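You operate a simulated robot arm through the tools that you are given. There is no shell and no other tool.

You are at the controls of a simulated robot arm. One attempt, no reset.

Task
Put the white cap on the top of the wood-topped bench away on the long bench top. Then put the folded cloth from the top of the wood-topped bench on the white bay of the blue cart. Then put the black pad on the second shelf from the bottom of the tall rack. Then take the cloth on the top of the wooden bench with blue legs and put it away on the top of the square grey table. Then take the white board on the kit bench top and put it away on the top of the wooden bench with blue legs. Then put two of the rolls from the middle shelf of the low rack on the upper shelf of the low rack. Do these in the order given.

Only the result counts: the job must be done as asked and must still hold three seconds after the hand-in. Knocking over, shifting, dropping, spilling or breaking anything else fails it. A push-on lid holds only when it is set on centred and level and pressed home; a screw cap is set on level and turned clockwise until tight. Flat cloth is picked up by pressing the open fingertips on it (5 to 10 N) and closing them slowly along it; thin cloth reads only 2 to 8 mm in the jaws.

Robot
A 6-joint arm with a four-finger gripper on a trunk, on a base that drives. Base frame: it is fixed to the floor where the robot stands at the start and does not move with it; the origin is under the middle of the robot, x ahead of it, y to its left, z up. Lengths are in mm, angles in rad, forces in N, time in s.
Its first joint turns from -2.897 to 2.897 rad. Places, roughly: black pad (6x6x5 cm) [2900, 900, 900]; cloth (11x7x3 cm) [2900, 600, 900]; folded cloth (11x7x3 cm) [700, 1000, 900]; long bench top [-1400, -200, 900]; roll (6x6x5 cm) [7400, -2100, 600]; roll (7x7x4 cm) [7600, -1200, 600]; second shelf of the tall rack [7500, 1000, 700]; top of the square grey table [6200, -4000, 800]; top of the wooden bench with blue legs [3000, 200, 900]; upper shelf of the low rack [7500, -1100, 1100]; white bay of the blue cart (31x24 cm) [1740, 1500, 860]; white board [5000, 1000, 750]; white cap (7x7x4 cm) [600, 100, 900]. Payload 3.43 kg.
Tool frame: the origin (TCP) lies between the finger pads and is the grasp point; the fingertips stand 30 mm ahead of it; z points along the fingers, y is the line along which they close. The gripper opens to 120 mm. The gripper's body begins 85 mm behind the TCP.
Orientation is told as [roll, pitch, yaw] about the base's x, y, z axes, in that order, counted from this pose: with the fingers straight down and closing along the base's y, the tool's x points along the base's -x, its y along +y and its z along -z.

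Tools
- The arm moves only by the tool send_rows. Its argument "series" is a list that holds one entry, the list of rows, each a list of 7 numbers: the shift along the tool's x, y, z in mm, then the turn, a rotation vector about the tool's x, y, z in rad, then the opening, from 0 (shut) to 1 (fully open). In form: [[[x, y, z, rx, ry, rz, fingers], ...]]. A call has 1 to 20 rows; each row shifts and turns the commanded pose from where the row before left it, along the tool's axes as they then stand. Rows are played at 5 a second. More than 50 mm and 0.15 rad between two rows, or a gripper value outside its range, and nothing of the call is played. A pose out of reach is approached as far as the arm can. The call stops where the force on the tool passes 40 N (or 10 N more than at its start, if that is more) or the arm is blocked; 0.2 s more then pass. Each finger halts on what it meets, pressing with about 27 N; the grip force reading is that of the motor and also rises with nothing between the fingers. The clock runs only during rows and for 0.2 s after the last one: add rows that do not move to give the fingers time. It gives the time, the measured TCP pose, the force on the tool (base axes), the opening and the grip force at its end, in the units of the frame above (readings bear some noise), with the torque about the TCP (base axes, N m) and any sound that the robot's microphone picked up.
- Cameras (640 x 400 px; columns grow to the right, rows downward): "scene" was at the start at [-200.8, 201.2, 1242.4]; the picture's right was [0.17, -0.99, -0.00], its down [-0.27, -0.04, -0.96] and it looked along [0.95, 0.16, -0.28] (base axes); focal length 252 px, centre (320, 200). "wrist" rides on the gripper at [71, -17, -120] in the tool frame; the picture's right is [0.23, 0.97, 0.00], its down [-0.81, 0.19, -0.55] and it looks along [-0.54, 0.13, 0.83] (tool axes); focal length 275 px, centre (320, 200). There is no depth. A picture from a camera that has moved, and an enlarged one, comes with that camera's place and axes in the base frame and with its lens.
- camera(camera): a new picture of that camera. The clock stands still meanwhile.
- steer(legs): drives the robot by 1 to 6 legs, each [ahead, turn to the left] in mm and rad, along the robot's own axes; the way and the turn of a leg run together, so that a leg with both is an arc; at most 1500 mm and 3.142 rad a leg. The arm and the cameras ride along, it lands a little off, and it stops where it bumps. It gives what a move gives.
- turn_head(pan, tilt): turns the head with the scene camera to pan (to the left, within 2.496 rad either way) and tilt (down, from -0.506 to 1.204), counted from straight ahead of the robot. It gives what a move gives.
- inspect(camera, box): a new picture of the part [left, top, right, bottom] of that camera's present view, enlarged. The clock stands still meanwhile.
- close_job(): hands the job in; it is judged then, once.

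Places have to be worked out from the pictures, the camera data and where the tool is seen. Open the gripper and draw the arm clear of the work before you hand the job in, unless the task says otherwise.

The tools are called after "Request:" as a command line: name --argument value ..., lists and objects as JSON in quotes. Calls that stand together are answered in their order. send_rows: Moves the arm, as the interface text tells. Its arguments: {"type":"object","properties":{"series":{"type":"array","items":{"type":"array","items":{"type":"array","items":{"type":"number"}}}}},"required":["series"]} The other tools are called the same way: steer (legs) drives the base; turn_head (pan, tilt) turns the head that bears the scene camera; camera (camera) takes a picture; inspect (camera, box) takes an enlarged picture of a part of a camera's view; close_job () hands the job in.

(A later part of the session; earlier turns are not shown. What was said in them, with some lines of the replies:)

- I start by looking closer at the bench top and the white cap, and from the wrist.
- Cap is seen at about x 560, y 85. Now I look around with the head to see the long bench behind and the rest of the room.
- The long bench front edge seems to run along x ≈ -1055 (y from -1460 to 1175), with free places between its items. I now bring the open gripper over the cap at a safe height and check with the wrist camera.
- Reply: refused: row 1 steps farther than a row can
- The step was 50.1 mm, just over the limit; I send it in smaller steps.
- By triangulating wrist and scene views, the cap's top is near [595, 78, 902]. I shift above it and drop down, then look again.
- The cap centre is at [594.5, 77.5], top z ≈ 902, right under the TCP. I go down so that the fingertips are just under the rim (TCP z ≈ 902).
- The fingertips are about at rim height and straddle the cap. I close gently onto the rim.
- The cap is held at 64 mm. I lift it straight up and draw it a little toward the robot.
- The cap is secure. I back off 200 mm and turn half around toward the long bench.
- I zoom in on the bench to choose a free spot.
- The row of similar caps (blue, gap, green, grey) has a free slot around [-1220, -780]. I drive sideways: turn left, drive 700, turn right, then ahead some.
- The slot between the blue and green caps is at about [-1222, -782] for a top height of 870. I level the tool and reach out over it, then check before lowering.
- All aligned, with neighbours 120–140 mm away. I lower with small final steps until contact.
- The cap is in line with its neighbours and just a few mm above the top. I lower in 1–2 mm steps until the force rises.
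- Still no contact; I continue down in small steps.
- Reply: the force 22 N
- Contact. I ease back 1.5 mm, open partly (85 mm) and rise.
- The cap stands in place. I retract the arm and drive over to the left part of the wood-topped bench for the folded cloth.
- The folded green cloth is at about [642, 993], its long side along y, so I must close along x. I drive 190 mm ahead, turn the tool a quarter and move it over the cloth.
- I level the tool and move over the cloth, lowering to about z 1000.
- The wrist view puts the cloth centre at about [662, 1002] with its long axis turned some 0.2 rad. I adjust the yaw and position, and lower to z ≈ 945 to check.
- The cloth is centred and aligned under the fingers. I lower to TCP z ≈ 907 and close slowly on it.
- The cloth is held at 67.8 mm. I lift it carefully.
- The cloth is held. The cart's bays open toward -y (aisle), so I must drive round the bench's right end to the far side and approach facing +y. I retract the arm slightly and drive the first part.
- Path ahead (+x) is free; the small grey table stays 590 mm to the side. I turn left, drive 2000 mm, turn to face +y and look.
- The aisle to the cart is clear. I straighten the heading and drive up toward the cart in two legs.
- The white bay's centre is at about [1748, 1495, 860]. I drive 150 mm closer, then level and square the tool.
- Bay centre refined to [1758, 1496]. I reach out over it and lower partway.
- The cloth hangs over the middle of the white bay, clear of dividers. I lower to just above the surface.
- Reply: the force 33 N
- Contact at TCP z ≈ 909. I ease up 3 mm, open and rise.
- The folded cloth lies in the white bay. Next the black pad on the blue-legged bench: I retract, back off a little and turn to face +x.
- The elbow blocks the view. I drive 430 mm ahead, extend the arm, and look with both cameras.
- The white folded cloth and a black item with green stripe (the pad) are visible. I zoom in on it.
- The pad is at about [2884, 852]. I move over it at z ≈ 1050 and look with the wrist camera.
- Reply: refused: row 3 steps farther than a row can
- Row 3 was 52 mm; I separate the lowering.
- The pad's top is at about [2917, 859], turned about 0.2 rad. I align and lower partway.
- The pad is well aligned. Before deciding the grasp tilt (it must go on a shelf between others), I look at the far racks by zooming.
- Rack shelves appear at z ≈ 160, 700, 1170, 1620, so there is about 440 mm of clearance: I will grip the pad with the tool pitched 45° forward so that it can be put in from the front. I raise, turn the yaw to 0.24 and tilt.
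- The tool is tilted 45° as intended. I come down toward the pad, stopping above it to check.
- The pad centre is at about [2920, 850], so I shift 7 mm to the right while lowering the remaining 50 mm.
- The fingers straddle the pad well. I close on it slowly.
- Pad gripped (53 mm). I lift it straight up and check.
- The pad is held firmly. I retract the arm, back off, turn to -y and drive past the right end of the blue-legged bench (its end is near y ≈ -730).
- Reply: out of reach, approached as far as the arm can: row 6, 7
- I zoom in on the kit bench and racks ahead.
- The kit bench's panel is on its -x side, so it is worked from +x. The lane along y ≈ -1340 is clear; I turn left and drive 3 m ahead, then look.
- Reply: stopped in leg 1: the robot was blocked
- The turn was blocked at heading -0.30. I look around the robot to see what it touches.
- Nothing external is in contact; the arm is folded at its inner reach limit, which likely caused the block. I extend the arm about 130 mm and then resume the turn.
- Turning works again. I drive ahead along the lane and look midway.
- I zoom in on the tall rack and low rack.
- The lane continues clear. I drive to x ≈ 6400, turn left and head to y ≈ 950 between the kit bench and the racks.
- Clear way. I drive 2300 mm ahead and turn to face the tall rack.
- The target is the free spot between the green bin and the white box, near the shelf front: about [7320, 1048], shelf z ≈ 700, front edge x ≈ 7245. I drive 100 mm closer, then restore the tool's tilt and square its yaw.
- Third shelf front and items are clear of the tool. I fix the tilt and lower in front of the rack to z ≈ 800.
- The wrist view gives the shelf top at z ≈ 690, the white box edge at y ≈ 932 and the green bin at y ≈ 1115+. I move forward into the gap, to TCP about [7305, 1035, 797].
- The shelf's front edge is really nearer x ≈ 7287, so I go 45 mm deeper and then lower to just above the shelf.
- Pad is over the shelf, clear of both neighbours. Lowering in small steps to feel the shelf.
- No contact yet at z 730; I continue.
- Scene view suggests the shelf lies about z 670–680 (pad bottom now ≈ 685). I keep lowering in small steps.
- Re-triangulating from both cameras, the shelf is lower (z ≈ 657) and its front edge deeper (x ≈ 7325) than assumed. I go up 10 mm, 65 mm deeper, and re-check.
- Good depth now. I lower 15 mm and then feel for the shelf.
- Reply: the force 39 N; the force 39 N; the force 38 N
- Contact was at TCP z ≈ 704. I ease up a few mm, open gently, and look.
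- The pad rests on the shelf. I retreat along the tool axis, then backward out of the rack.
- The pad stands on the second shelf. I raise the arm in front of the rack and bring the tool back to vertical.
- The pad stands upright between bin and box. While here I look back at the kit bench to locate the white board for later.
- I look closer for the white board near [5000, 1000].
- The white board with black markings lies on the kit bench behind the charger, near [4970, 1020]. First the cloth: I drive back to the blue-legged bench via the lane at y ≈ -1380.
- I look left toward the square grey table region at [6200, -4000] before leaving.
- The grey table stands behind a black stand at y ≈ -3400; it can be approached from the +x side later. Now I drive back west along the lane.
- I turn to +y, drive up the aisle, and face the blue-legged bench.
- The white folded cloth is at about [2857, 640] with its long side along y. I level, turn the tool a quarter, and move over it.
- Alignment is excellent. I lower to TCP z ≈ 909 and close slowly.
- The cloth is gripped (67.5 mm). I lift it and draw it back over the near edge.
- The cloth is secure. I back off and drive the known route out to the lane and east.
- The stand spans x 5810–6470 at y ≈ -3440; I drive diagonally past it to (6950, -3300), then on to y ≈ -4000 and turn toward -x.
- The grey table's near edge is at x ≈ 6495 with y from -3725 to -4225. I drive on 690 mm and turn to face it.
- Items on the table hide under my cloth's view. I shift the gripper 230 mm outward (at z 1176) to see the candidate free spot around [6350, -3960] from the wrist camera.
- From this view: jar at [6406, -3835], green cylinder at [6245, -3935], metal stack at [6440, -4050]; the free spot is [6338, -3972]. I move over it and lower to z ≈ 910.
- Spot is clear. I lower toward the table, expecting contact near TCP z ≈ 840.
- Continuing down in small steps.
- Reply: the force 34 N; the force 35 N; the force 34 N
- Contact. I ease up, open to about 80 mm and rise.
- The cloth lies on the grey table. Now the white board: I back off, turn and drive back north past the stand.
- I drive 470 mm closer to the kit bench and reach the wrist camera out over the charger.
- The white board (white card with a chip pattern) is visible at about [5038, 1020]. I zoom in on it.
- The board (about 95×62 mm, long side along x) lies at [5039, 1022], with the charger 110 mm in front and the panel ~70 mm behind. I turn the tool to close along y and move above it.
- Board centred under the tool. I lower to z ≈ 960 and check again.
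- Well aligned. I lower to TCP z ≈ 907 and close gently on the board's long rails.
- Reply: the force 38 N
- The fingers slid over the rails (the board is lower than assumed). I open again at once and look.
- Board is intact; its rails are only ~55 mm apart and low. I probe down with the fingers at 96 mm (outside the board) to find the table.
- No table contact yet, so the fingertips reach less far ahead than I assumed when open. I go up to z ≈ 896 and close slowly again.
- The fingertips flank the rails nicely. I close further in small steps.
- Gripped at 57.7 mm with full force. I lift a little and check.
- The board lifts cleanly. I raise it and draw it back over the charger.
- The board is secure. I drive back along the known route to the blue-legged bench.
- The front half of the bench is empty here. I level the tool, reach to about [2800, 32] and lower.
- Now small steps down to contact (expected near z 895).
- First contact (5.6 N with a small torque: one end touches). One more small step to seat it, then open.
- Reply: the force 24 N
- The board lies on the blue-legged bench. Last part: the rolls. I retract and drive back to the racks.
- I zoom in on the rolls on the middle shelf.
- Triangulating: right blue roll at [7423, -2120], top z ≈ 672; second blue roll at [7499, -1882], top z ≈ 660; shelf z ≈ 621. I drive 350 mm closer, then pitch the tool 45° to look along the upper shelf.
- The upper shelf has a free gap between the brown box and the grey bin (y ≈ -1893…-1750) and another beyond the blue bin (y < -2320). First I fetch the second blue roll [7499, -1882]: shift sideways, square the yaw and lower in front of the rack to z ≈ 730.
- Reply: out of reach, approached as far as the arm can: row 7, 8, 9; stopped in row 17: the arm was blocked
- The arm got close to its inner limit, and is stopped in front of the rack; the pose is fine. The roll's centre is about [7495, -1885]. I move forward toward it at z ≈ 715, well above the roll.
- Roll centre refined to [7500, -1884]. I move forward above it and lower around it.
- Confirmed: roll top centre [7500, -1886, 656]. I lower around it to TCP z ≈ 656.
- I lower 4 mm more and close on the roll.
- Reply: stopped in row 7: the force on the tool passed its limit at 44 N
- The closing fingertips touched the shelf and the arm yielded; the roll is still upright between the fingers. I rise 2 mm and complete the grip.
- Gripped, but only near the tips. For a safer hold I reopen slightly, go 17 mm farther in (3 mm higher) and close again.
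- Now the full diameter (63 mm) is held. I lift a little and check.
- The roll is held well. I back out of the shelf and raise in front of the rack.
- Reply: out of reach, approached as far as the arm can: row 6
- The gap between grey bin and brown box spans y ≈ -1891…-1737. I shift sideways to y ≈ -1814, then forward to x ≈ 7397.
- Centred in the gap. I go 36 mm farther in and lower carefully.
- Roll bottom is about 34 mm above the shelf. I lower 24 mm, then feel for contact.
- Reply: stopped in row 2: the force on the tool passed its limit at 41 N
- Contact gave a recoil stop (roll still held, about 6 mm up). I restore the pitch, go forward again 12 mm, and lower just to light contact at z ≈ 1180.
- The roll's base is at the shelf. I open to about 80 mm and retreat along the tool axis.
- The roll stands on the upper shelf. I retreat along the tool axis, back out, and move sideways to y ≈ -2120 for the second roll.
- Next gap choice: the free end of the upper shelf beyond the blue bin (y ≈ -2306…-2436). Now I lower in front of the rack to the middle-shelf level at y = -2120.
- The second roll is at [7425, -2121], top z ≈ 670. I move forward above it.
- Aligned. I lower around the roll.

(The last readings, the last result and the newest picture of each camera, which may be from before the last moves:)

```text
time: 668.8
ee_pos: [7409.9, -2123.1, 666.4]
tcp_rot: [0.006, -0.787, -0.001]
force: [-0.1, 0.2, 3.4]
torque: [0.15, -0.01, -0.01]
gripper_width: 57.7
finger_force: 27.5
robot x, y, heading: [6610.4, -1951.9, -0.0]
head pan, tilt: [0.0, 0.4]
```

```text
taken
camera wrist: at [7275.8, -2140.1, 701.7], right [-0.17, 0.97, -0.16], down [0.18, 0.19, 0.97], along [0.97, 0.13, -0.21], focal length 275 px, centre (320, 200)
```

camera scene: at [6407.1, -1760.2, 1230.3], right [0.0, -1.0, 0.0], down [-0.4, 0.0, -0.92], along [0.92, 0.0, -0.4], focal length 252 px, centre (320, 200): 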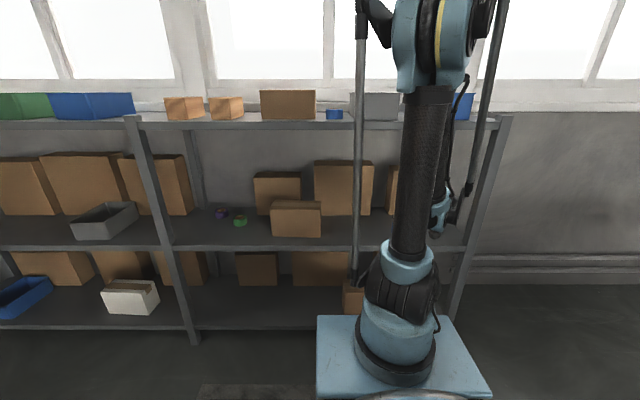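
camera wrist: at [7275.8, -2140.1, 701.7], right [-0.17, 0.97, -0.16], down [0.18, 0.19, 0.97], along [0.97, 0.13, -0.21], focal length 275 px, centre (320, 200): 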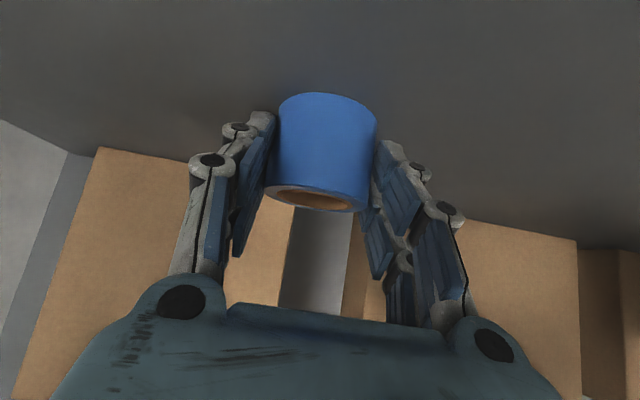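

Gripped (57.7 mm). I lift, back out to x ≈ 7246 and raise.

Request:
send_rows --series '[[[-4, 0, -4, 0, 0, 0, 0.38], [-12, 0, -12, 0, 0, 0, 0.38], [-16, 0, -16, 0, 0, 0, 0.38], [29, 0, -29, 0, 0, 0, 0.38], [29, 0, -29, 0, 0, 0, 0.38], [29, 0, -29, 0, 0, 0, 0.38], [28, 0, -28, 0, 0, 0, 0.38], [0, 0, 0, 0, 0, 0, 0.38]]]'

Request:
camera --camera "wrist"

```text
time: 670.6
ee_pos: [7247.0, -2122.4, 710.5]
tcp_rot: [0.007, -0.787, 0.001]
force: [-0.2, 0.0, -0.6]
torque: [0.02, -0.01, 0.01]
gripper_width: 57.5
finger_force: 27.4
robot x, y, heading: [6606.7, -1949.4, -0.002]
head pan, tilt: [0.0, 0.4]
```

```text
taken
camera wrist: at [7113.3, -2139.9, 746.2], right [-0.17, 0.97, -0.16], down [0.18, 0.19, 0.97], along [0.97, 0.13, -0.21], focal length 275 px, centre (320, 200)
```

wrist: 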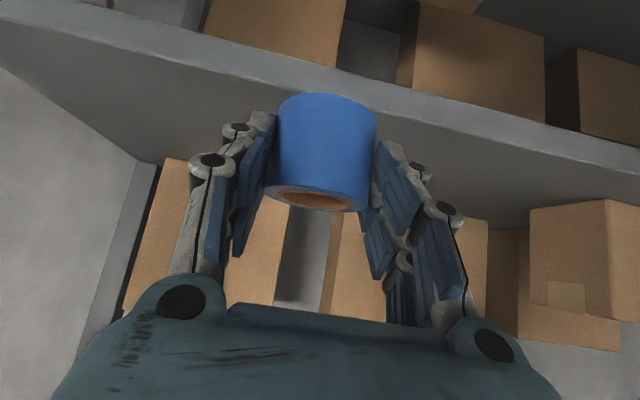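

Request:
send_rows --series '[[[-29, 0, -29, 0, 0, 0, 0.38], [-29, 0, -29, 0, 0, 0, 0.38], [-29, 0, -29, 0, 0, 0, 0.38], [-29, 0, -29, 0, 0, 0, 0.38], [-29, 0, -29, 0, 0, 0, 0.38], [-29, 0, -29, 0, 0, 0, 0.38], [-29, 0, -29, 0, 0, 0, 0.38], [-29, 0, -29, 0, 0, 0, 0.38], [-29, 0, -29, 0, 0, 0, 0.38], [-29, 0, -29, 0, 0, 0, 0.38], [-29, 0, -29, 0, 0, 0, 0.38], [-29, 0, -29, 0, 0, 0, 0.38], [-29, 0, -29, 0, 0, 0, 0.38], [0, 0, 0, 0, 0, 0, 0.38]]]'

Request:
send_rows --series '[[[0, -45, 0, 0, 0, 0, 0.38], [0, -45, 0, 0, 0, 0, 0.38], [0, -45, 0, 0, 0, 0, 0.38], [0, -40, 0, 0, 0, 0, 0.38], [0, 0, 0, 0, 0, 0, 0.38]]]'

Request:
camera --camera "wrist"

Request:
camera --camera "scene"

```text
time: 673.6
ee_pos: [7248.2, -2125.9, 1245.8]
tcp_rot: [0.006, -0.787, 0.0]
force: [0.2, -0.2, 0.0]
torque: [0.01, 0.05, -0.02]
gripper_width: 57.3
finger_force: 27.4
robot x, y, heading: [6605.7, -1950.9, -0.0]
head pan, tilt: [0.0, 0.4]
```

```text
time: 674.8
ee_pos: [7248.0, -2300.6, 1244.3]
tcp_rot: [0.008, -0.788, 0.0]
force: [-0.7, -0.1, -0.8]
torque: [-0.01, 0.02, -0.03]
gripper_width: 57.4
finger_force: 27.1
robot x, y, heading: [6608.5, -1948.8, -0.004]
head pan, tilt: [0.0, 0.4]
```

```text
taken
camera wrist: at [7114.2, -2318.4, 1279.2], right [-0.17, 0.97, -0.16], down [0.18, 0.19, 0.97], along [0.97, 0.13, -0.21], focal length 275 px, centre (320, 200)
```

wrist: 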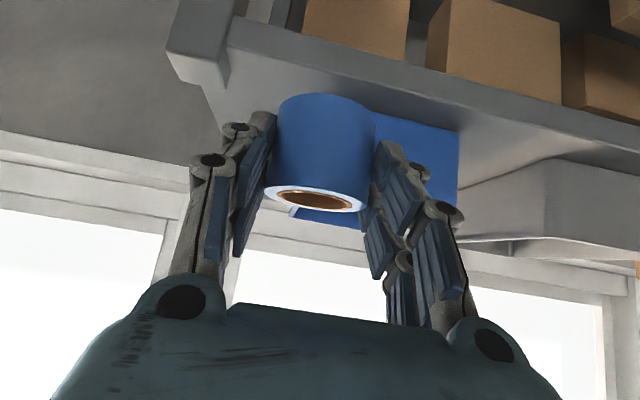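

```text
taken
camera scene: at [6407.0, -1760.3, 1230.3], right [0.0, -1.0, 0.0], down [-0.4, 0.0, -0.92], along [0.92, 0.0, -0.4], focal length 252 px, centre (320, 200)
```

scene: 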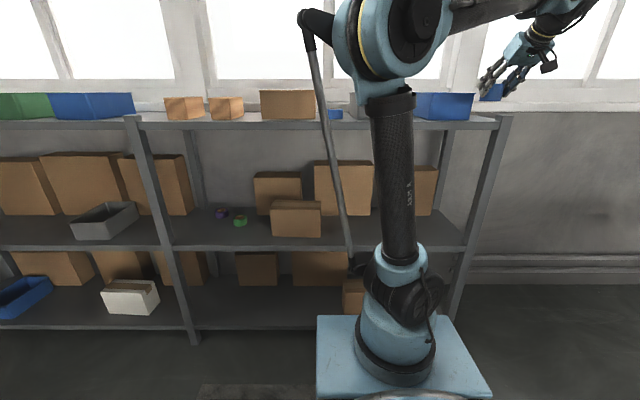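

The end gap beside the blue bin is too tight for the opened fingers. A safer place is behind the first roll in the 154 mm wide gap: there are about 200 mm of free depth. I move back sideways to y ≈ -1815 in front of the shelf.

Request:
send_rows --series '[[[0, 45, 0, 0, 0, 0, 0.38], [0, 45, 0, 0, 0, 0, 0.38], [0, 45, 0, 0, 0, 0, 0.38], [0, 45, 0, 0, 0, 0, 0.38], [0, 45, 0, 0, 0, 0, 0.38], [0, 45, 0, 0, 0, 0, 0.38], [0, 45, 0, 0, 0, 0, 0.38], [0, 45, 0, 0, 0, 0, 0.38], [0, 45, 0, 0, 0, 0, 0.38], [0, 45, 0, 0, 0, 0, 0.38], [0, 34, 0, 0, 0, 0, 0.38], [0, 0, 0, 0, 0, 0, 0.38]]]'

Request:
camera --camera "wrist"

Request:
inspect --camera "scene" --box '[230, 50, 430, 175]'

```text
time: 677.4
ee_pos: [7244.9, -1818.6, 1247.8]
tcp_rot: [0.008, -0.787, 0.002]
force: [-0.4, 0.3, -0.9]
torque: [0.02, 0.03, -0.02]
gripper_width: 57.0
finger_force: 26.7
robot x, y, heading: [6606.3, -1951.4, -0.002]
head pan, tilt: [0.0, 0.4]
```

```text
taken
camera wrist: at [7111.1, -1835.4, 1281.4], right [-0.17, 0.97, -0.16], down [0.18, 0.19, 0.97], along [0.97, 0.13, -0.21], focal length 275 px, centre (320, 200)
```

wrist: 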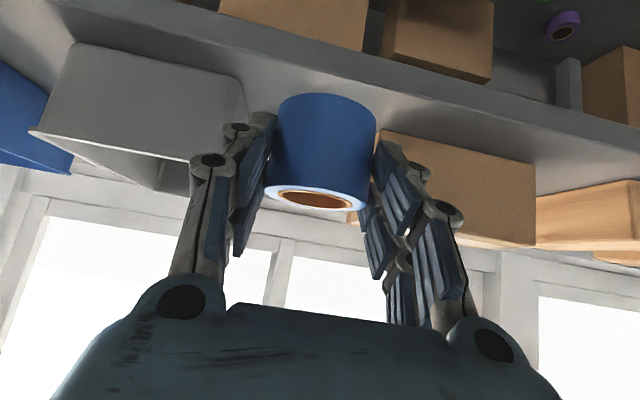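

```text
3.20 times, centred on (330, 112) of scene
camera zoom: at [6407.0, -1760.2, 1230.2], right [0.0, -1.0, 0.0], down [-0.4, 0.0, -0.92], along [0.92, 0.0, -0.4], focal length 806 px, centre (288, 480)
```

zoom: 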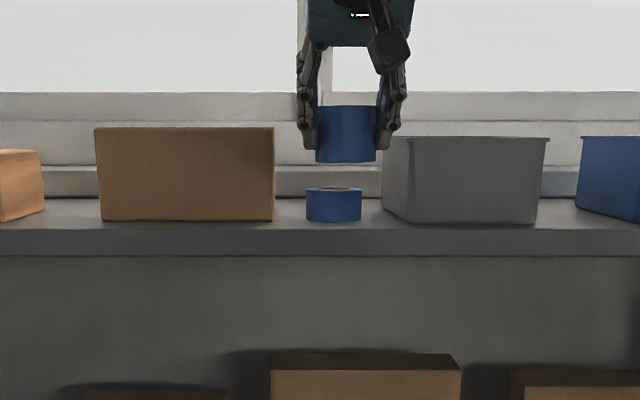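

First roll stands fine. I raise 25 mm for clearance and go forward over it to x ≈ 7500.

Request:
send_rows --series '[[[-18, 0, -18, 0, 0, 0, 0.38], [-30, 0.5, 30, 0, 0, 0, 0.38], [-30, 0.5, 30, 0, 0, 0, 0.38], [-30, 0.5, 30, 0, 0, 0, 0.38], [-30, 0.5, 30, 0, 0, 0, 0.38], [-30, 0.5, 30, 0, 0, 0, 0.38], [-30, 0.5, 30, 0, 0, 0, 0.38], [0, 0, 0, 0, 0, 0, 0.38]]]'

Request:
camera --camera "wrist"

Request:
inspect --camera "scene" --box '[230, 50, 430, 175]'

```text
time: 679.2
ee_pos: [7501.3, -1813.2, 1273.9]
tcp_rot: [0.008, -0.788, 0.0]
force: [-0.6, -0.3, -0.1]
torque: [0.0, -0.01, 0.04]
gripper_width: 57.2
finger_force: 26.9
robot x, y, heading: [6608.0, -1949.7, -0.002]
head pan, tilt: [0.0, 0.4]
```

```text
taken
camera wrist: at [7366.5, -1830.8, 1308.6], right [-0.17, 0.97, -0.16], down [0.18, 0.19, 0.97], along [0.97, 0.13, -0.21], focal length 275 px, centre (320, 200)
```

wrist: 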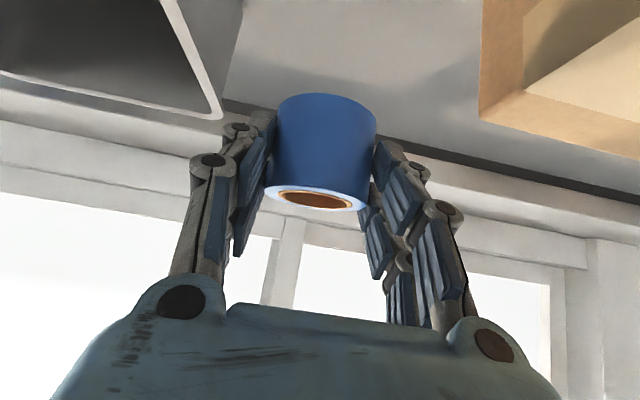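

```text
3.20 times, centred on (330, 112) of scene
camera zoom: at [6407.1, -1760.2, 1230.3], right [0.0, -1.0, 0.0], down [-0.4, 0.0, -0.92], along [0.92, 0.0, -0.4], focal length 806 px, centre (288, 480)
```

zoom: 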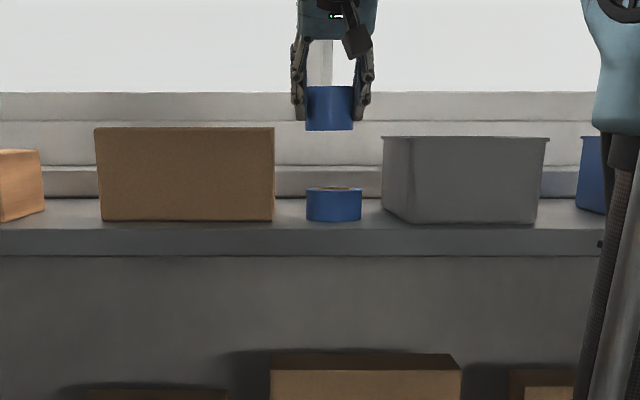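

The gripper body would have only ~4 mm sideways clearance there. A much freer place is around the centre post of the rack: on the upper shelf, y ≈ -955…-1229 is empty. I back out and drive over there.

Request:
send_rows --series '[[[30, 0, -30, 0, 0, 0, 0.38], [30, 0, -30, 0, 0, 0, 0.38], [30, 0, -30, 0, 0, 0, 0.38], [30, 0, -30, 0, 0, 0, 0.38], [30, 0, -30, 0, 0, 0, 0.38], [28, 0, -28, 0, 0, 0, 0.38], [0, 0, 0, 0, 0, 0, 0.38]]]'

Request:
steer --legs '[[-300, 0], [0, 1.571], [860, 0], [0, -1.571]]'

Request:
turn_head --pan 0.0 --tilt 0.3

Request:
camera --camera "scene"

Request:
camera --camera "wrist"

```text
time: 680.8
ee_pos: [7248.6, -1815.4, 1270.9]
tcp_rot: [0.007, -0.786, 0.002]
force: [-0.5, -0.7, -1.3]
torque: [0.01, 0.02, 0.03]
gripper_width: 57.0
finger_force: 26.7
robot x, y, heading: [6608.8, -1953.7, 0.002]
head pan, tilt: [0.0, 0.4]
```

```text
time: 695.7
ee_pos: [6937.7, -953.0, 1273.2]
tcp_rot: [0.006, -0.787, 0.021]
force: [-0.3, 0.7, -0.7]
torque: [-0.01, 0.05, 0.03]
gripper_width: 56.7
finger_force: 26.8
robot x, y, heading: [6295.7, -1085.3, 0.016]
head pan, tilt: [0.0, 0.4]
```

```text
time: 696.4
ee_pos: [6922.4, -953.3, 1279.2]
tcp_rot: [0.008, -0.801, 0.02]
force: [0.0, -0.4, -0.5]
torque: [-0.02, 0.0, 0.01]
gripper_width: 56.6
finger_force: 27.1
robot x, y, heading: [6297.4, -1092.5, 0.019]
head pan, tilt: [0.0, 0.3]
```

```text
taken
camera scene: at [6094.9, -902.4, 1239.5], right [0.02, -1.0, 0.0], down [-0.31, -0.01, -0.95], along [0.95, 0.02, -0.31], focal length 252 px, centre (320, 200)
```

scene: 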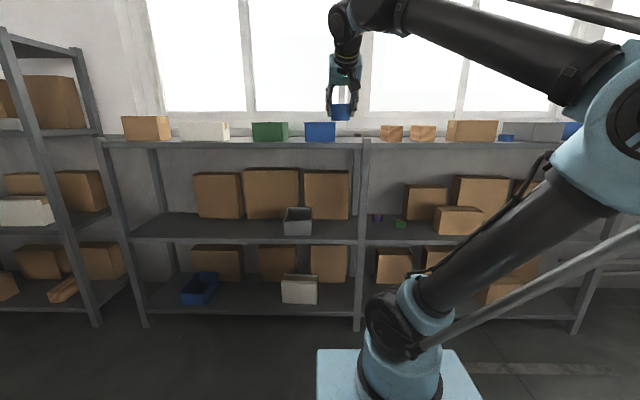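

```text
taken
camera wrist: at [6788.0, -973.8, 1312.8], right [-0.18, 0.97, -0.16], down [0.16, 0.19, 0.97], along [0.97, 0.15, -0.2], focal length 275 px, centre (320, 200)
```

wrist: 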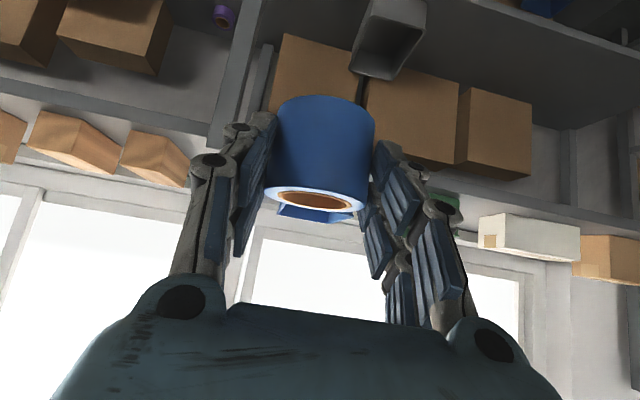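

Request:
inspect --camera "scene" --box '[290, 90, 450, 190]'

Request:
inspect --camera "wrist" --box '[100, 60, 300, 200]'

```text
4.00 times, centred on (370, 140) of scene
camera zoom: at [6094.9, -902.4, 1239.5], right [0.02, -1.0, 0.0], down [-0.31, -0.01, -0.95], along [0.95, 0.02, -0.31], focal length 1007 px, centre (120, 440)
```

zoom: 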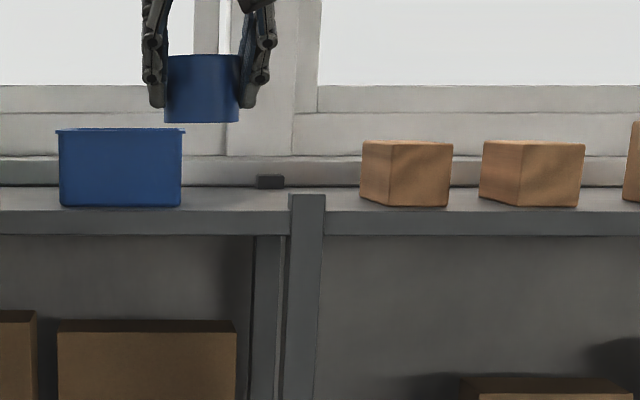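

```text
2.86 times, centred on (200, 130) of wrist
camera zoom: at [6788.0, -973.8, 1312.8], right [-0.18, 0.97, -0.16], down [0.16, 0.19, 0.97], along [0.97, 0.15, -0.2], focal length 786 px, centre (663, 400)
```

zoom: 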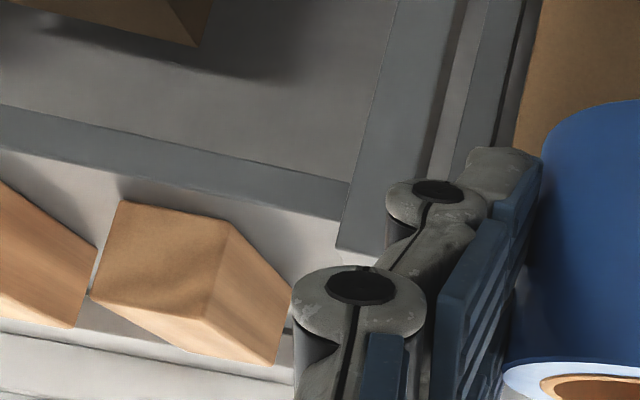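

The space between the blue bin (y ≈ -956) and the orange box (y ≈ -1177) on the upper shelf is free. I drive 305 mm ahead and restore the tool tilt.

Request:
steer --legs '[[305, -0.019]]'

Request:
send_rows --series '[[[0, 0, 0, 0, 0.014, 0, 0.38], [0, 0, 0, 0, 0, 0, 0.38]]]'

Request:
camera --camera "wrist"

Request:
camera --camera "scene"

```text
time: 698.5
ee_pos: [7230.3, -962.6, 1279.4]
tcp_rot: [0.01, -0.799, 0.0]
force: [0.5, -0.4, -0.6]
torque: [-0.02, 0.0, 0.0]
gripper_width: 56.7
finger_force: 26.7
robot x, y, heading: [6602.3, -1086.3, 0.002]
head pan, tilt: [0.0, 0.3]
```

```text
time: 699.1
ee_pos: [7215.6, -964.9, 1288.3]
tcp_rot: [0.009, -0.797, 0.002]
force: [-0.1, 0.5, -1.0]
torque: [0.0, 0.02, -0.01]
gripper_width: 56.7
finger_force: 27.4
robot x, y, heading: [6603.3, -1084.1, -0.002]
head pan, tilt: [0.0, 0.3]
```

```text
taken
camera wrist: at [7080.7, -981.9, 1320.6], right [-0.17, 0.97, -0.16], down [0.17, 0.19, 0.97], along [0.97, 0.14, -0.2], focal length 275 px, centre (320, 200)
```

wrist: 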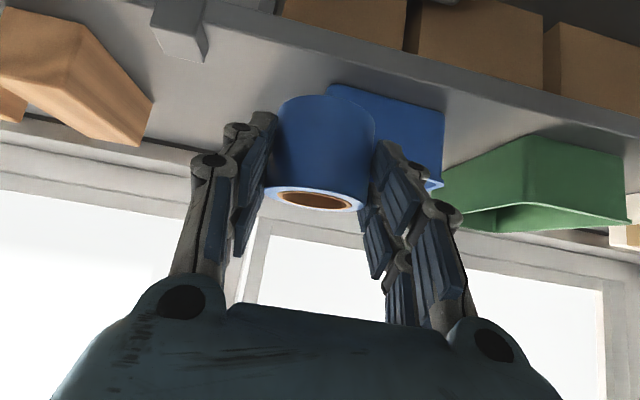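

```text
taken
camera scene: at [6403.7, -896.1, 1239.5], right [0.0, -1.0, 0.0], down [-0.31, 0.0, -0.95], along [0.95, 0.0, -0.31], focal length 252 px, centre (320, 200)
```

scene: 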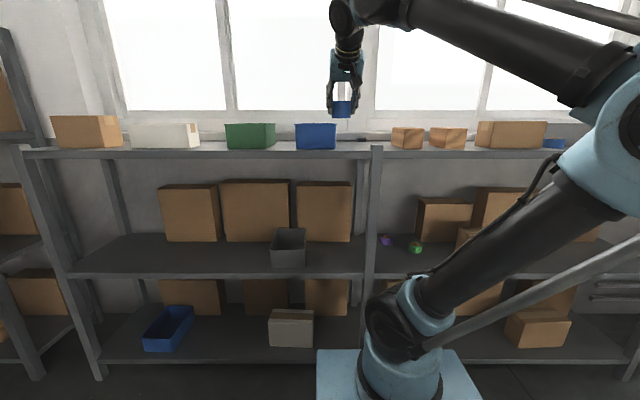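

Free range confirmed: y from -1185 to -954, with the post at y ≈ -1100, x < 7335. I shift to y ≈ -1065 and forward to x ≈ 7402.

Request:
send_rows --series '[[[0, -34, 0, 0, 0.01, 0, 0.38], [0, -33, 0, 0, 0, 0, 0.38], [0, -33, 0, 0, 0, 0, 0.38], [-30, 0, 30, 0, 0, 0, 0.38], [-30, 0, 30, 0, 0, 0, 0.38], [-30, 0, 30, 0, 0, 0, 0.38], [-30, 0, 30, 0, 0, 0, 0.38], [-12, 0, 12, 0, 0, 0, 0.38], [20, 0, 20, 0, 0, 0, 0.38], [20, 0, 20, 0, 0, 0, 0.38], [0, 0, 0, 0, 0, 0, 0.38]]]'

Request:
camera --camera "wrist"

Request:
inspect --camera "scene" --box '[290, 90, 450, 190]'

```text
time: 701.5
ee_pos: [7402.1, -1060.1, 1231.1]
tcp_rot: [0.009, -0.786, 0.003]
force: [0.0, -0.2, -0.2]
torque: [0.01, 0.02, -0.01]
gripper_width: 56.3
finger_force: 27.1
robot x, y, heading: [6606.6, -1088.2, -0.003]
head pan, tilt: [0.0, 0.3]
```

```text
taken
camera wrist: at [7267.0, -1079.1, 1265.3], right [-0.17, 0.97, -0.16], down [0.18, 0.19, 0.97], along [0.97, 0.14, -0.21], focal length 275 px, centre (320, 200)
```

wrist: 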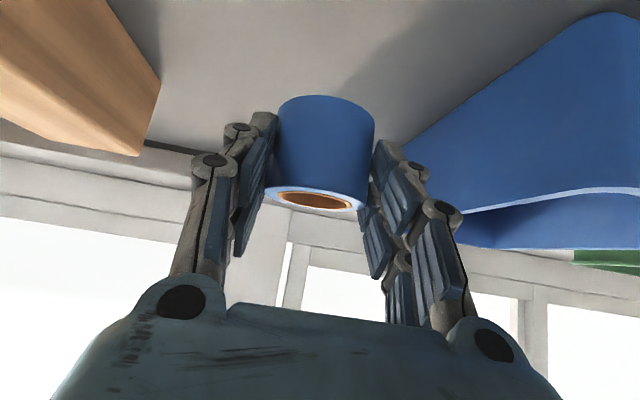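

```text
4.00 times, centred on (370, 140) of scene
camera zoom: at [6403.7, -896.2, 1239.5], right [0.0, -1.0, 0.0], down [-0.31, 0.0, -0.95], along [0.95, 0.0, -0.31], focal length 1007 px, centre (120, 440)
```

zoom: 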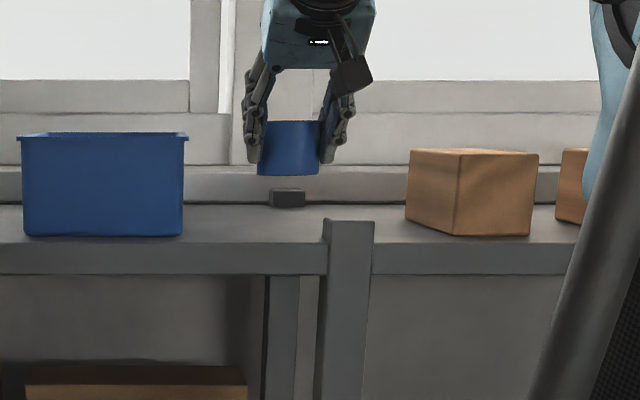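

Centred and free. I lower to z ≈ 1188, then in small steps.

Request:
send_rows --series '[[[15, 0, 15, 0, 0, 0, 0.38], [14, 0, 14, 0, 0, 0, 0.38], [0, 0, 0, 0, 0, 0, 0.38]]]'

Request:
send_rows --series '[[[1.5, 0, 1.5, 0, 0, 0, 0.38], [0, 0, 0, 0, 0, 0, 0.38]]]'

Request:
inspect --camera "scene" --box '[320, 110, 420, 170]'

```text
time: 702.3
ee_pos: [7402.0, -1060.3, 1188.9]
tcp_rot: [0.007, -0.786, 0.003]
force: [-0.9, -0.9, -1.4]
torque: [-0.04, 0.03, 0.0]
gripper_width: 56.3
finger_force: 27.4
robot x, y, heading: [6602.0, -1087.4, -0.004]
head pan, tilt: [0.0, 0.3]
```

```text
time: 702.9
ee_pos: [7402.6, -1061.8, 1186.1]
tcp_rot: [0.009, -0.789, 0.002]
force: [-0.7, -0.4, -0.5]
torque: [0.0, -0.02, 0.03]
gripper_width: 56.5
finger_force: 26.8
robot x, y, heading: [6602.7, -1086.5, -0.004]
head pan, tilt: [0.0, 0.3]
```

```text
6.40 times, centred on (370, 140) of scene
camera zoom: at [6403.7, -896.2, 1239.5], right [0.0, -1.0, 0.0], down [-0.31, 0.0, -0.95], along [0.95, 0.0, -0.31], focal length 1611 px, centre (0, 584)
```

zoom: 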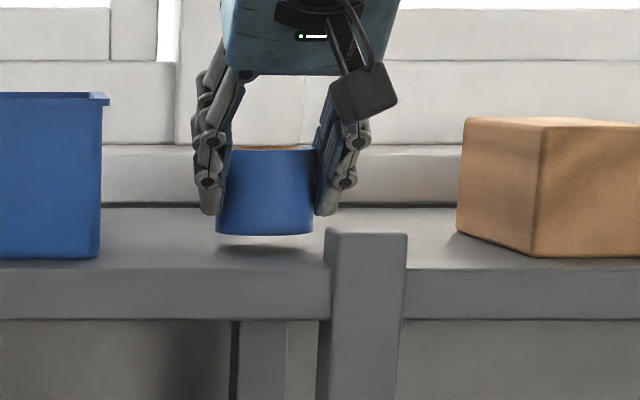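

About 6 mm above the shelf. Continuing in ~1 mm steps.

Request:
send_rows --series '[[[1.5, 0, 1.5, 0, 0, 0, 0.38], [1, 0, 1, 0, 0, 0, 0.38], [0, 0, 0, 0, 0, 0, 0.38]]]'

Request:
send_rows --series '[[[0.8, 0, 0.8, 0, 0, 0, 0.38], [0, 0, 0, 0, 0, 0, 0.38]]]'

Request:
send_rows --series '[[[0.8, 0, 0.8, 0, 0, 0, 0.38], [0, 0, 0, 0, 0, 0, 0.38]]]'

Request:
inspect --camera "scene" --box '[320, 110, 420, 170]'

```text
time: 703.7
ee_pos: [7402.1, -1062.0, 1183.1]
tcp_rot: [0.01, -0.787, 0.001]
force: [-0.2, -0.4, -0.8]
torque: [-0.01, 0.04, -0.01]
gripper_width: 56.4
finger_force: 26.8
robot x, y, heading: [6604.9, -1088.7, -0.0]
head pan, tilt: [0.0, 0.3]
```

```text
time: 704.3
ee_pos: [7402.5, -1061.5, 1181.4]
tcp_rot: [0.01, -0.787, -0.001]
force: [0.5, -0.3, -0.5]
torque: [0.0, -0.01, 0.01]
gripper_width: 56.2
finger_force: 26.5
robot x, y, heading: [6602.5, -1091.0, 0.0]
head pan, tilt: [0.0, 0.3]
```

```text
time: 704.9
ee_pos: [7401.4, -1060.8, 1181.8]
tcp_rot: [0.009, -0.786, 0.004]
force: [-0.4, -0.9, -0.9]
torque: [0.01, 0.03, -0.03]
gripper_width: 56.2
finger_force: 27.4
robot x, y, heading: [6601.0, -1085.6, -0.006]
head pan, tilt: [0.0, 0.3]
```

```text
6.40 times, centred on (370, 140) of scene
camera zoom: at [6403.7, -896.1, 1239.5], right [0.0, -1.0, 0.0], down [-0.31, 0.0, -0.95], along [0.95, 0.0, -0.31], focal length 1611 px, centre (0, 584)
```

zoom: 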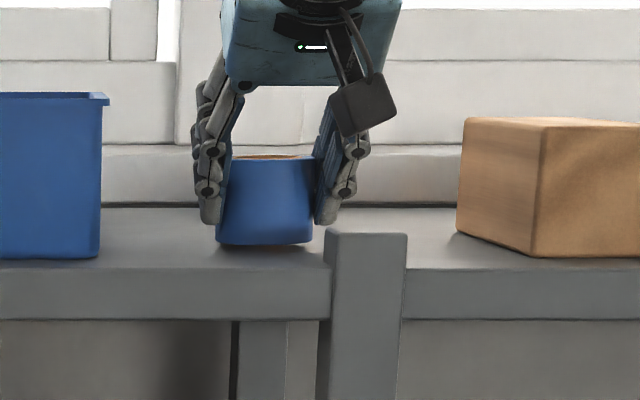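

Request:
send_rows --series '[[[0.8, 0, 0.8, 0, 0, 0, 0.38], [0, 0, 0, 0, 0, 0, 0.38]]]'

Request:
send_rows --series '[[[0.8, 0, 0.8, 0, 0, 0, 0.38], [0, 0, 0, 0, 0, 0, 0.38]]]'

Request:
inspect --camera "scene" --box '[340, 125, 390, 155]'

```text
time: 705.5
ee_pos: [7402.3, -1061.2, 1180.9]
tcp_rot: [0.007, -0.788, 0.002]
force: [-0.2, 0.0, -0.8]
torque: [-0.04, 0.0, 0.0]
gripper_width: 56.1
finger_force: 26.8
robot x, y, heading: [6601.5, -1086.6, 0.002]
head pan, tilt: [0.0, 0.3]
```

```text
time: 706.1
ee_pos: [7403.0, -1061.6, 1179.5]
tcp_rot: [0.01, -0.788, 0.001]
force: [-1.1, -0.9, -1.3]
torque: [-0.02, 0.02, -0.02]
gripper_width: 55.8
finger_force: 26.8
robot x, y, heading: [6602.8, -1086.1, -0.004]
head pan, tilt: [0.0, 0.3]
```

```text
12.80 times, centred on (365, 140) of scene
camera zoom: at [6403.7, -896.2, 1239.5], right [0.0, -1.0, 0.0], down [-0.31, 0.0, -0.95], along [0.95, 0.0, -0.31], focal length 3222 px, centre (-256, 968)
```

zoom: 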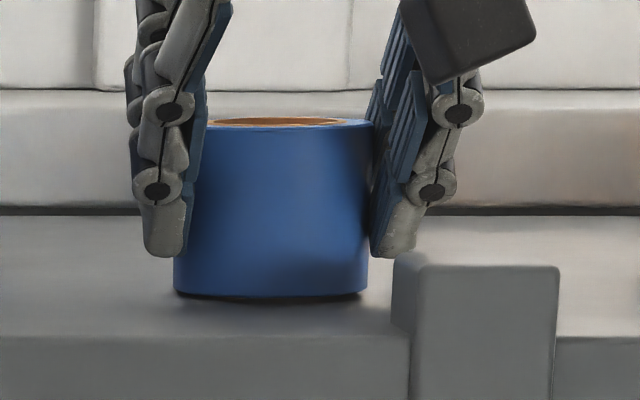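

Nearly seated. One more small step, then I open gently.

Request:
send_rows --series '[[[0.8, 0, 0.8, 0, 0, 0, 0.38], [0, 0, 0, 0, 0, 0, 0.38]]]'

Request:
send_rows --series '[[[0, 0, 0, 0, 0, 0, 0.48], [0, 0, 0, 0, 0, 0, 0.51], [0, 0, 0, 0, 0, 0, 0.55], [0, 0, 0, 0, 0, 0, 0.6], [0, 0, 0, 0, 0, 0, 0.66], [0, 0, 0, 0, 0, 0, 0.7], [0, 0, 0, 0, 0, 0, 0.7]]]'

Request:
inspect --camera "scene" --box '[320, 110, 420, 170]'

Request:
camera --camera "wrist"

```text
time: 706.7
ee_pos: [7402.8, -1061.0, 1177.2]
tcp_rot: [0.009, -0.786, 0.002]
force: [-1.0, -0.1, -0.7]
torque: [0.0, 0.01, -0.01]
gripper_width: 56.1
finger_force: 27.1
robot x, y, heading: [6602.7, -1084.1, -0.005]
head pan, tilt: [0.0, 0.3]
```

```text
time: 708.3
ee_pos: [7401.9, -1059.8, 1177.4]
tcp_rot: [0.009, -0.787, 0.0]
force: [0.6, 1.0, -0.5]
torque: [0.0, 0.01, 0.01]
gripper_width: 83.8
finger_force: 0.1
robot x, y, heading: [6601.5, -1090.7, -0.001]
head pan, tilt: [0.0, 0.3]
```

```text
6.40 times, centred on (370, 140) of scene
camera zoom: at [6403.6, -896.2, 1239.5], right [0.0, -1.0, 0.0], down [-0.31, 0.0, -0.95], along [0.95, 0.0, -0.31], focal length 1611 px, centre (0, 584)
```

zoom: 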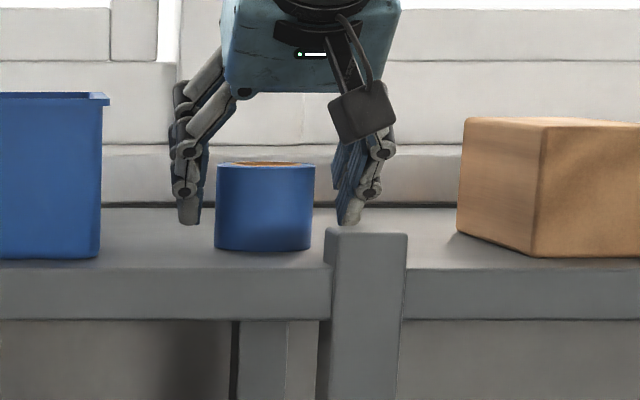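

```text
taken
camera wrist: at [7267.7, -1078.9, 1212.7], right [-0.17, 0.97, -0.16], down [0.18, 0.19, 0.97], along [0.97, 0.14, -0.21], focal length 275 px, centre (320, 200)
```

wrist: 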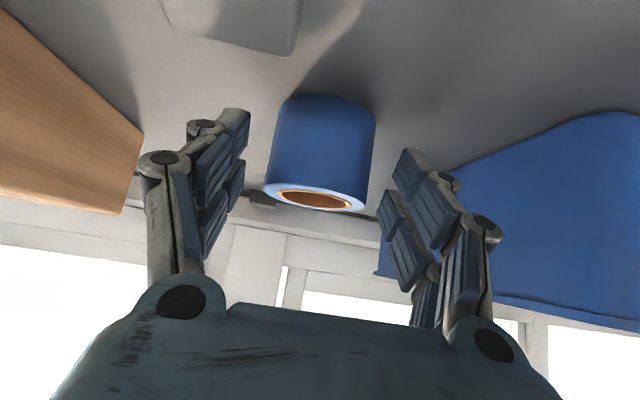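

The second roll stands on the upper shelf. I retreat along the tool axis and draw the arm clear, then check everything.

Request:
send_rows --series '[[[0, 0, -20, 0, 0, 0, 0.7], [0, 0, -40, 0, 0, 0, 0.7], [0, 0, -40, 0, 0, 0, 0.7], [30, 0, -30, 0, 0, 0, 0.7], [30, 0, -30, 0, 0, 0, 0.8], [0, 0, 0, 0, 0, 0, 1], [0, 0, 0, 0, 0, 0, 1]]]'

Request:
steer --legs '[[-300, 0]]'

Request:
turn_head --pan -0.2 --tilt 0.25

Request:
camera --camera "scene"

Request:
inspect --camera "scene" --box '[230, 110, 430, 235]'

```text
time: 709.9
ee_pos: [7246.5, -1062.7, 1249.1]
tcp_rot: [0.008, -0.788, 0.002]
force: [0.4, -0.3, -0.5]
torque: [0.0, 0.03, -0.01]
gripper_width: 119.8
finger_force: 0.1
robot x, y, heading: [6601.5, -1088.8, -0.002]
head pan, tilt: [0.0, 0.3]
```

```text
time: 711.9
ee_pos: [6945.2, -1063.7, 1250.6]
tcp_rot: [0.009, -0.789, 0.0]
force: [0.6, 0.1, 0.5]
torque: [-0.02, 0.03, 0.0]
gripper_width: 119.7
finger_force: 0.0
robot x, y, heading: [6303.2, -1084.2, 0.001]
head pan, tilt: [0.0, 0.3]
```

```text
time: 712.7
ee_pos: [6929.4, -1062.1, 1257.7]
tcp_rot: [0.008, -0.799, 0.0]
force: [0.6, 0.0, -1.0]
torque: [-0.01, -0.01, 0.0]
gripper_width: 120.0
finger_force: 0.2
robot x, y, heading: [6301.8, -1087.7, -0.005]
head pan, tilt: [-0.201, 0.25]
```

```text
taken
camera scene: at [6100.5, -914.5, 1244.2], right [-0.2, -0.98, 0.0], down [-0.25, 0.05, -0.97], along [0.95, -0.19, -0.26], focal length 252 px, centre (320, 200)
```

scene: 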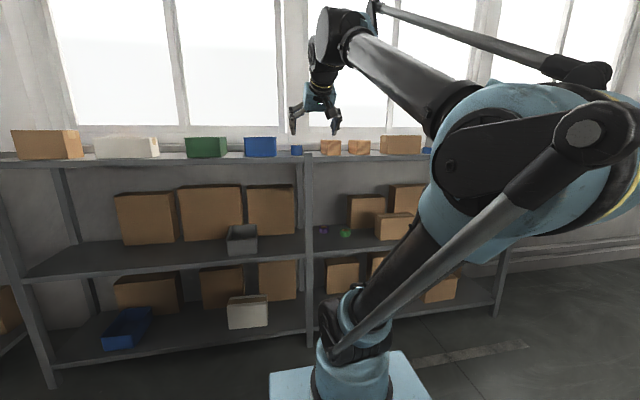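

```text
3.20 times, centred on (330, 172) of scene
camera zoom: at [6100.5, -914.5, 1244.2], right [-0.2, -0.98, 0.0], down [-0.25, 0.05, -0.97], along [0.95, -0.19, -0.26], focal length 806 px, centre (288, 288)
```

zoom: 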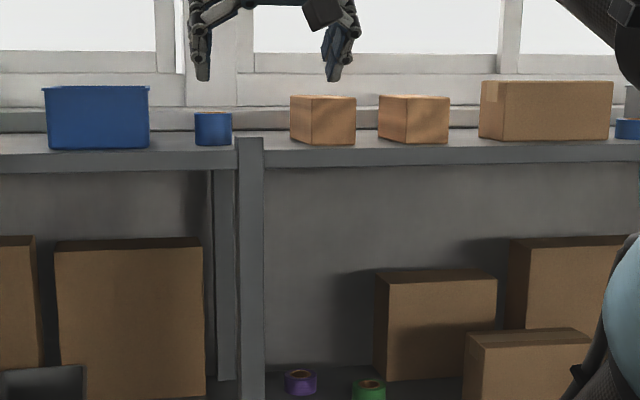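

Both rolls stand on the upper shelf, two remain on the middle one, all other items look untouched, and the open gripper is clear of everything. All six steps were confirmed after each release, so I hand in.

Request:
close_job

```text
The job is handed in.
```

I did all six steps in the order you gave and handed the job in. I have not seen the judgement.

| Step | Object | Where it is now |
|---|---|---|
| 1 | White cap | Long bench top, in the free slot between the blue and green caps |
| 2 | Folded green cloth | White bay of the blue cart, about in the middle |
| 3 | Black pad | Second shelf from the bottom of the tall rack, upright between the green bin and the white box |
| 4 | White folded cloth | Top of the square grey table, in a clear spot |
| 5 | White board | Front half of the wooden bench with blue legs |
| 6 | Two blue rolls | Upper shelf of the low rack: one near the centre post, one between the brown box and the grey bin. The green and purple rolls are still on the middle shelf |

I looked at each object with the cameras right after letting go, and each was resting where I put it. I did not go back to check the earlier ones before handing in. The gripper was open and the arm clear at the end.

Three things went less than smoothly:
- **White board:** on my first try the fingers slid over its edges and pressed on it with about 38 N. It looked undamaged, and I then gripped it properly and moved it.
- **First roll:** the arm stopped twice on its force limit (44 N, then 41 N). The fingertips touched the shelf while gripping, and the roll pressed on the shelf while I was placing it.
- **Base turn:** one turn was reported as blocked while I carried the pad. The cameras showed nothing touching the robot, and the turn worked once I extended the arm, which had been folded close to its inner reach limit.

I saw nothing else moved or knocked over.
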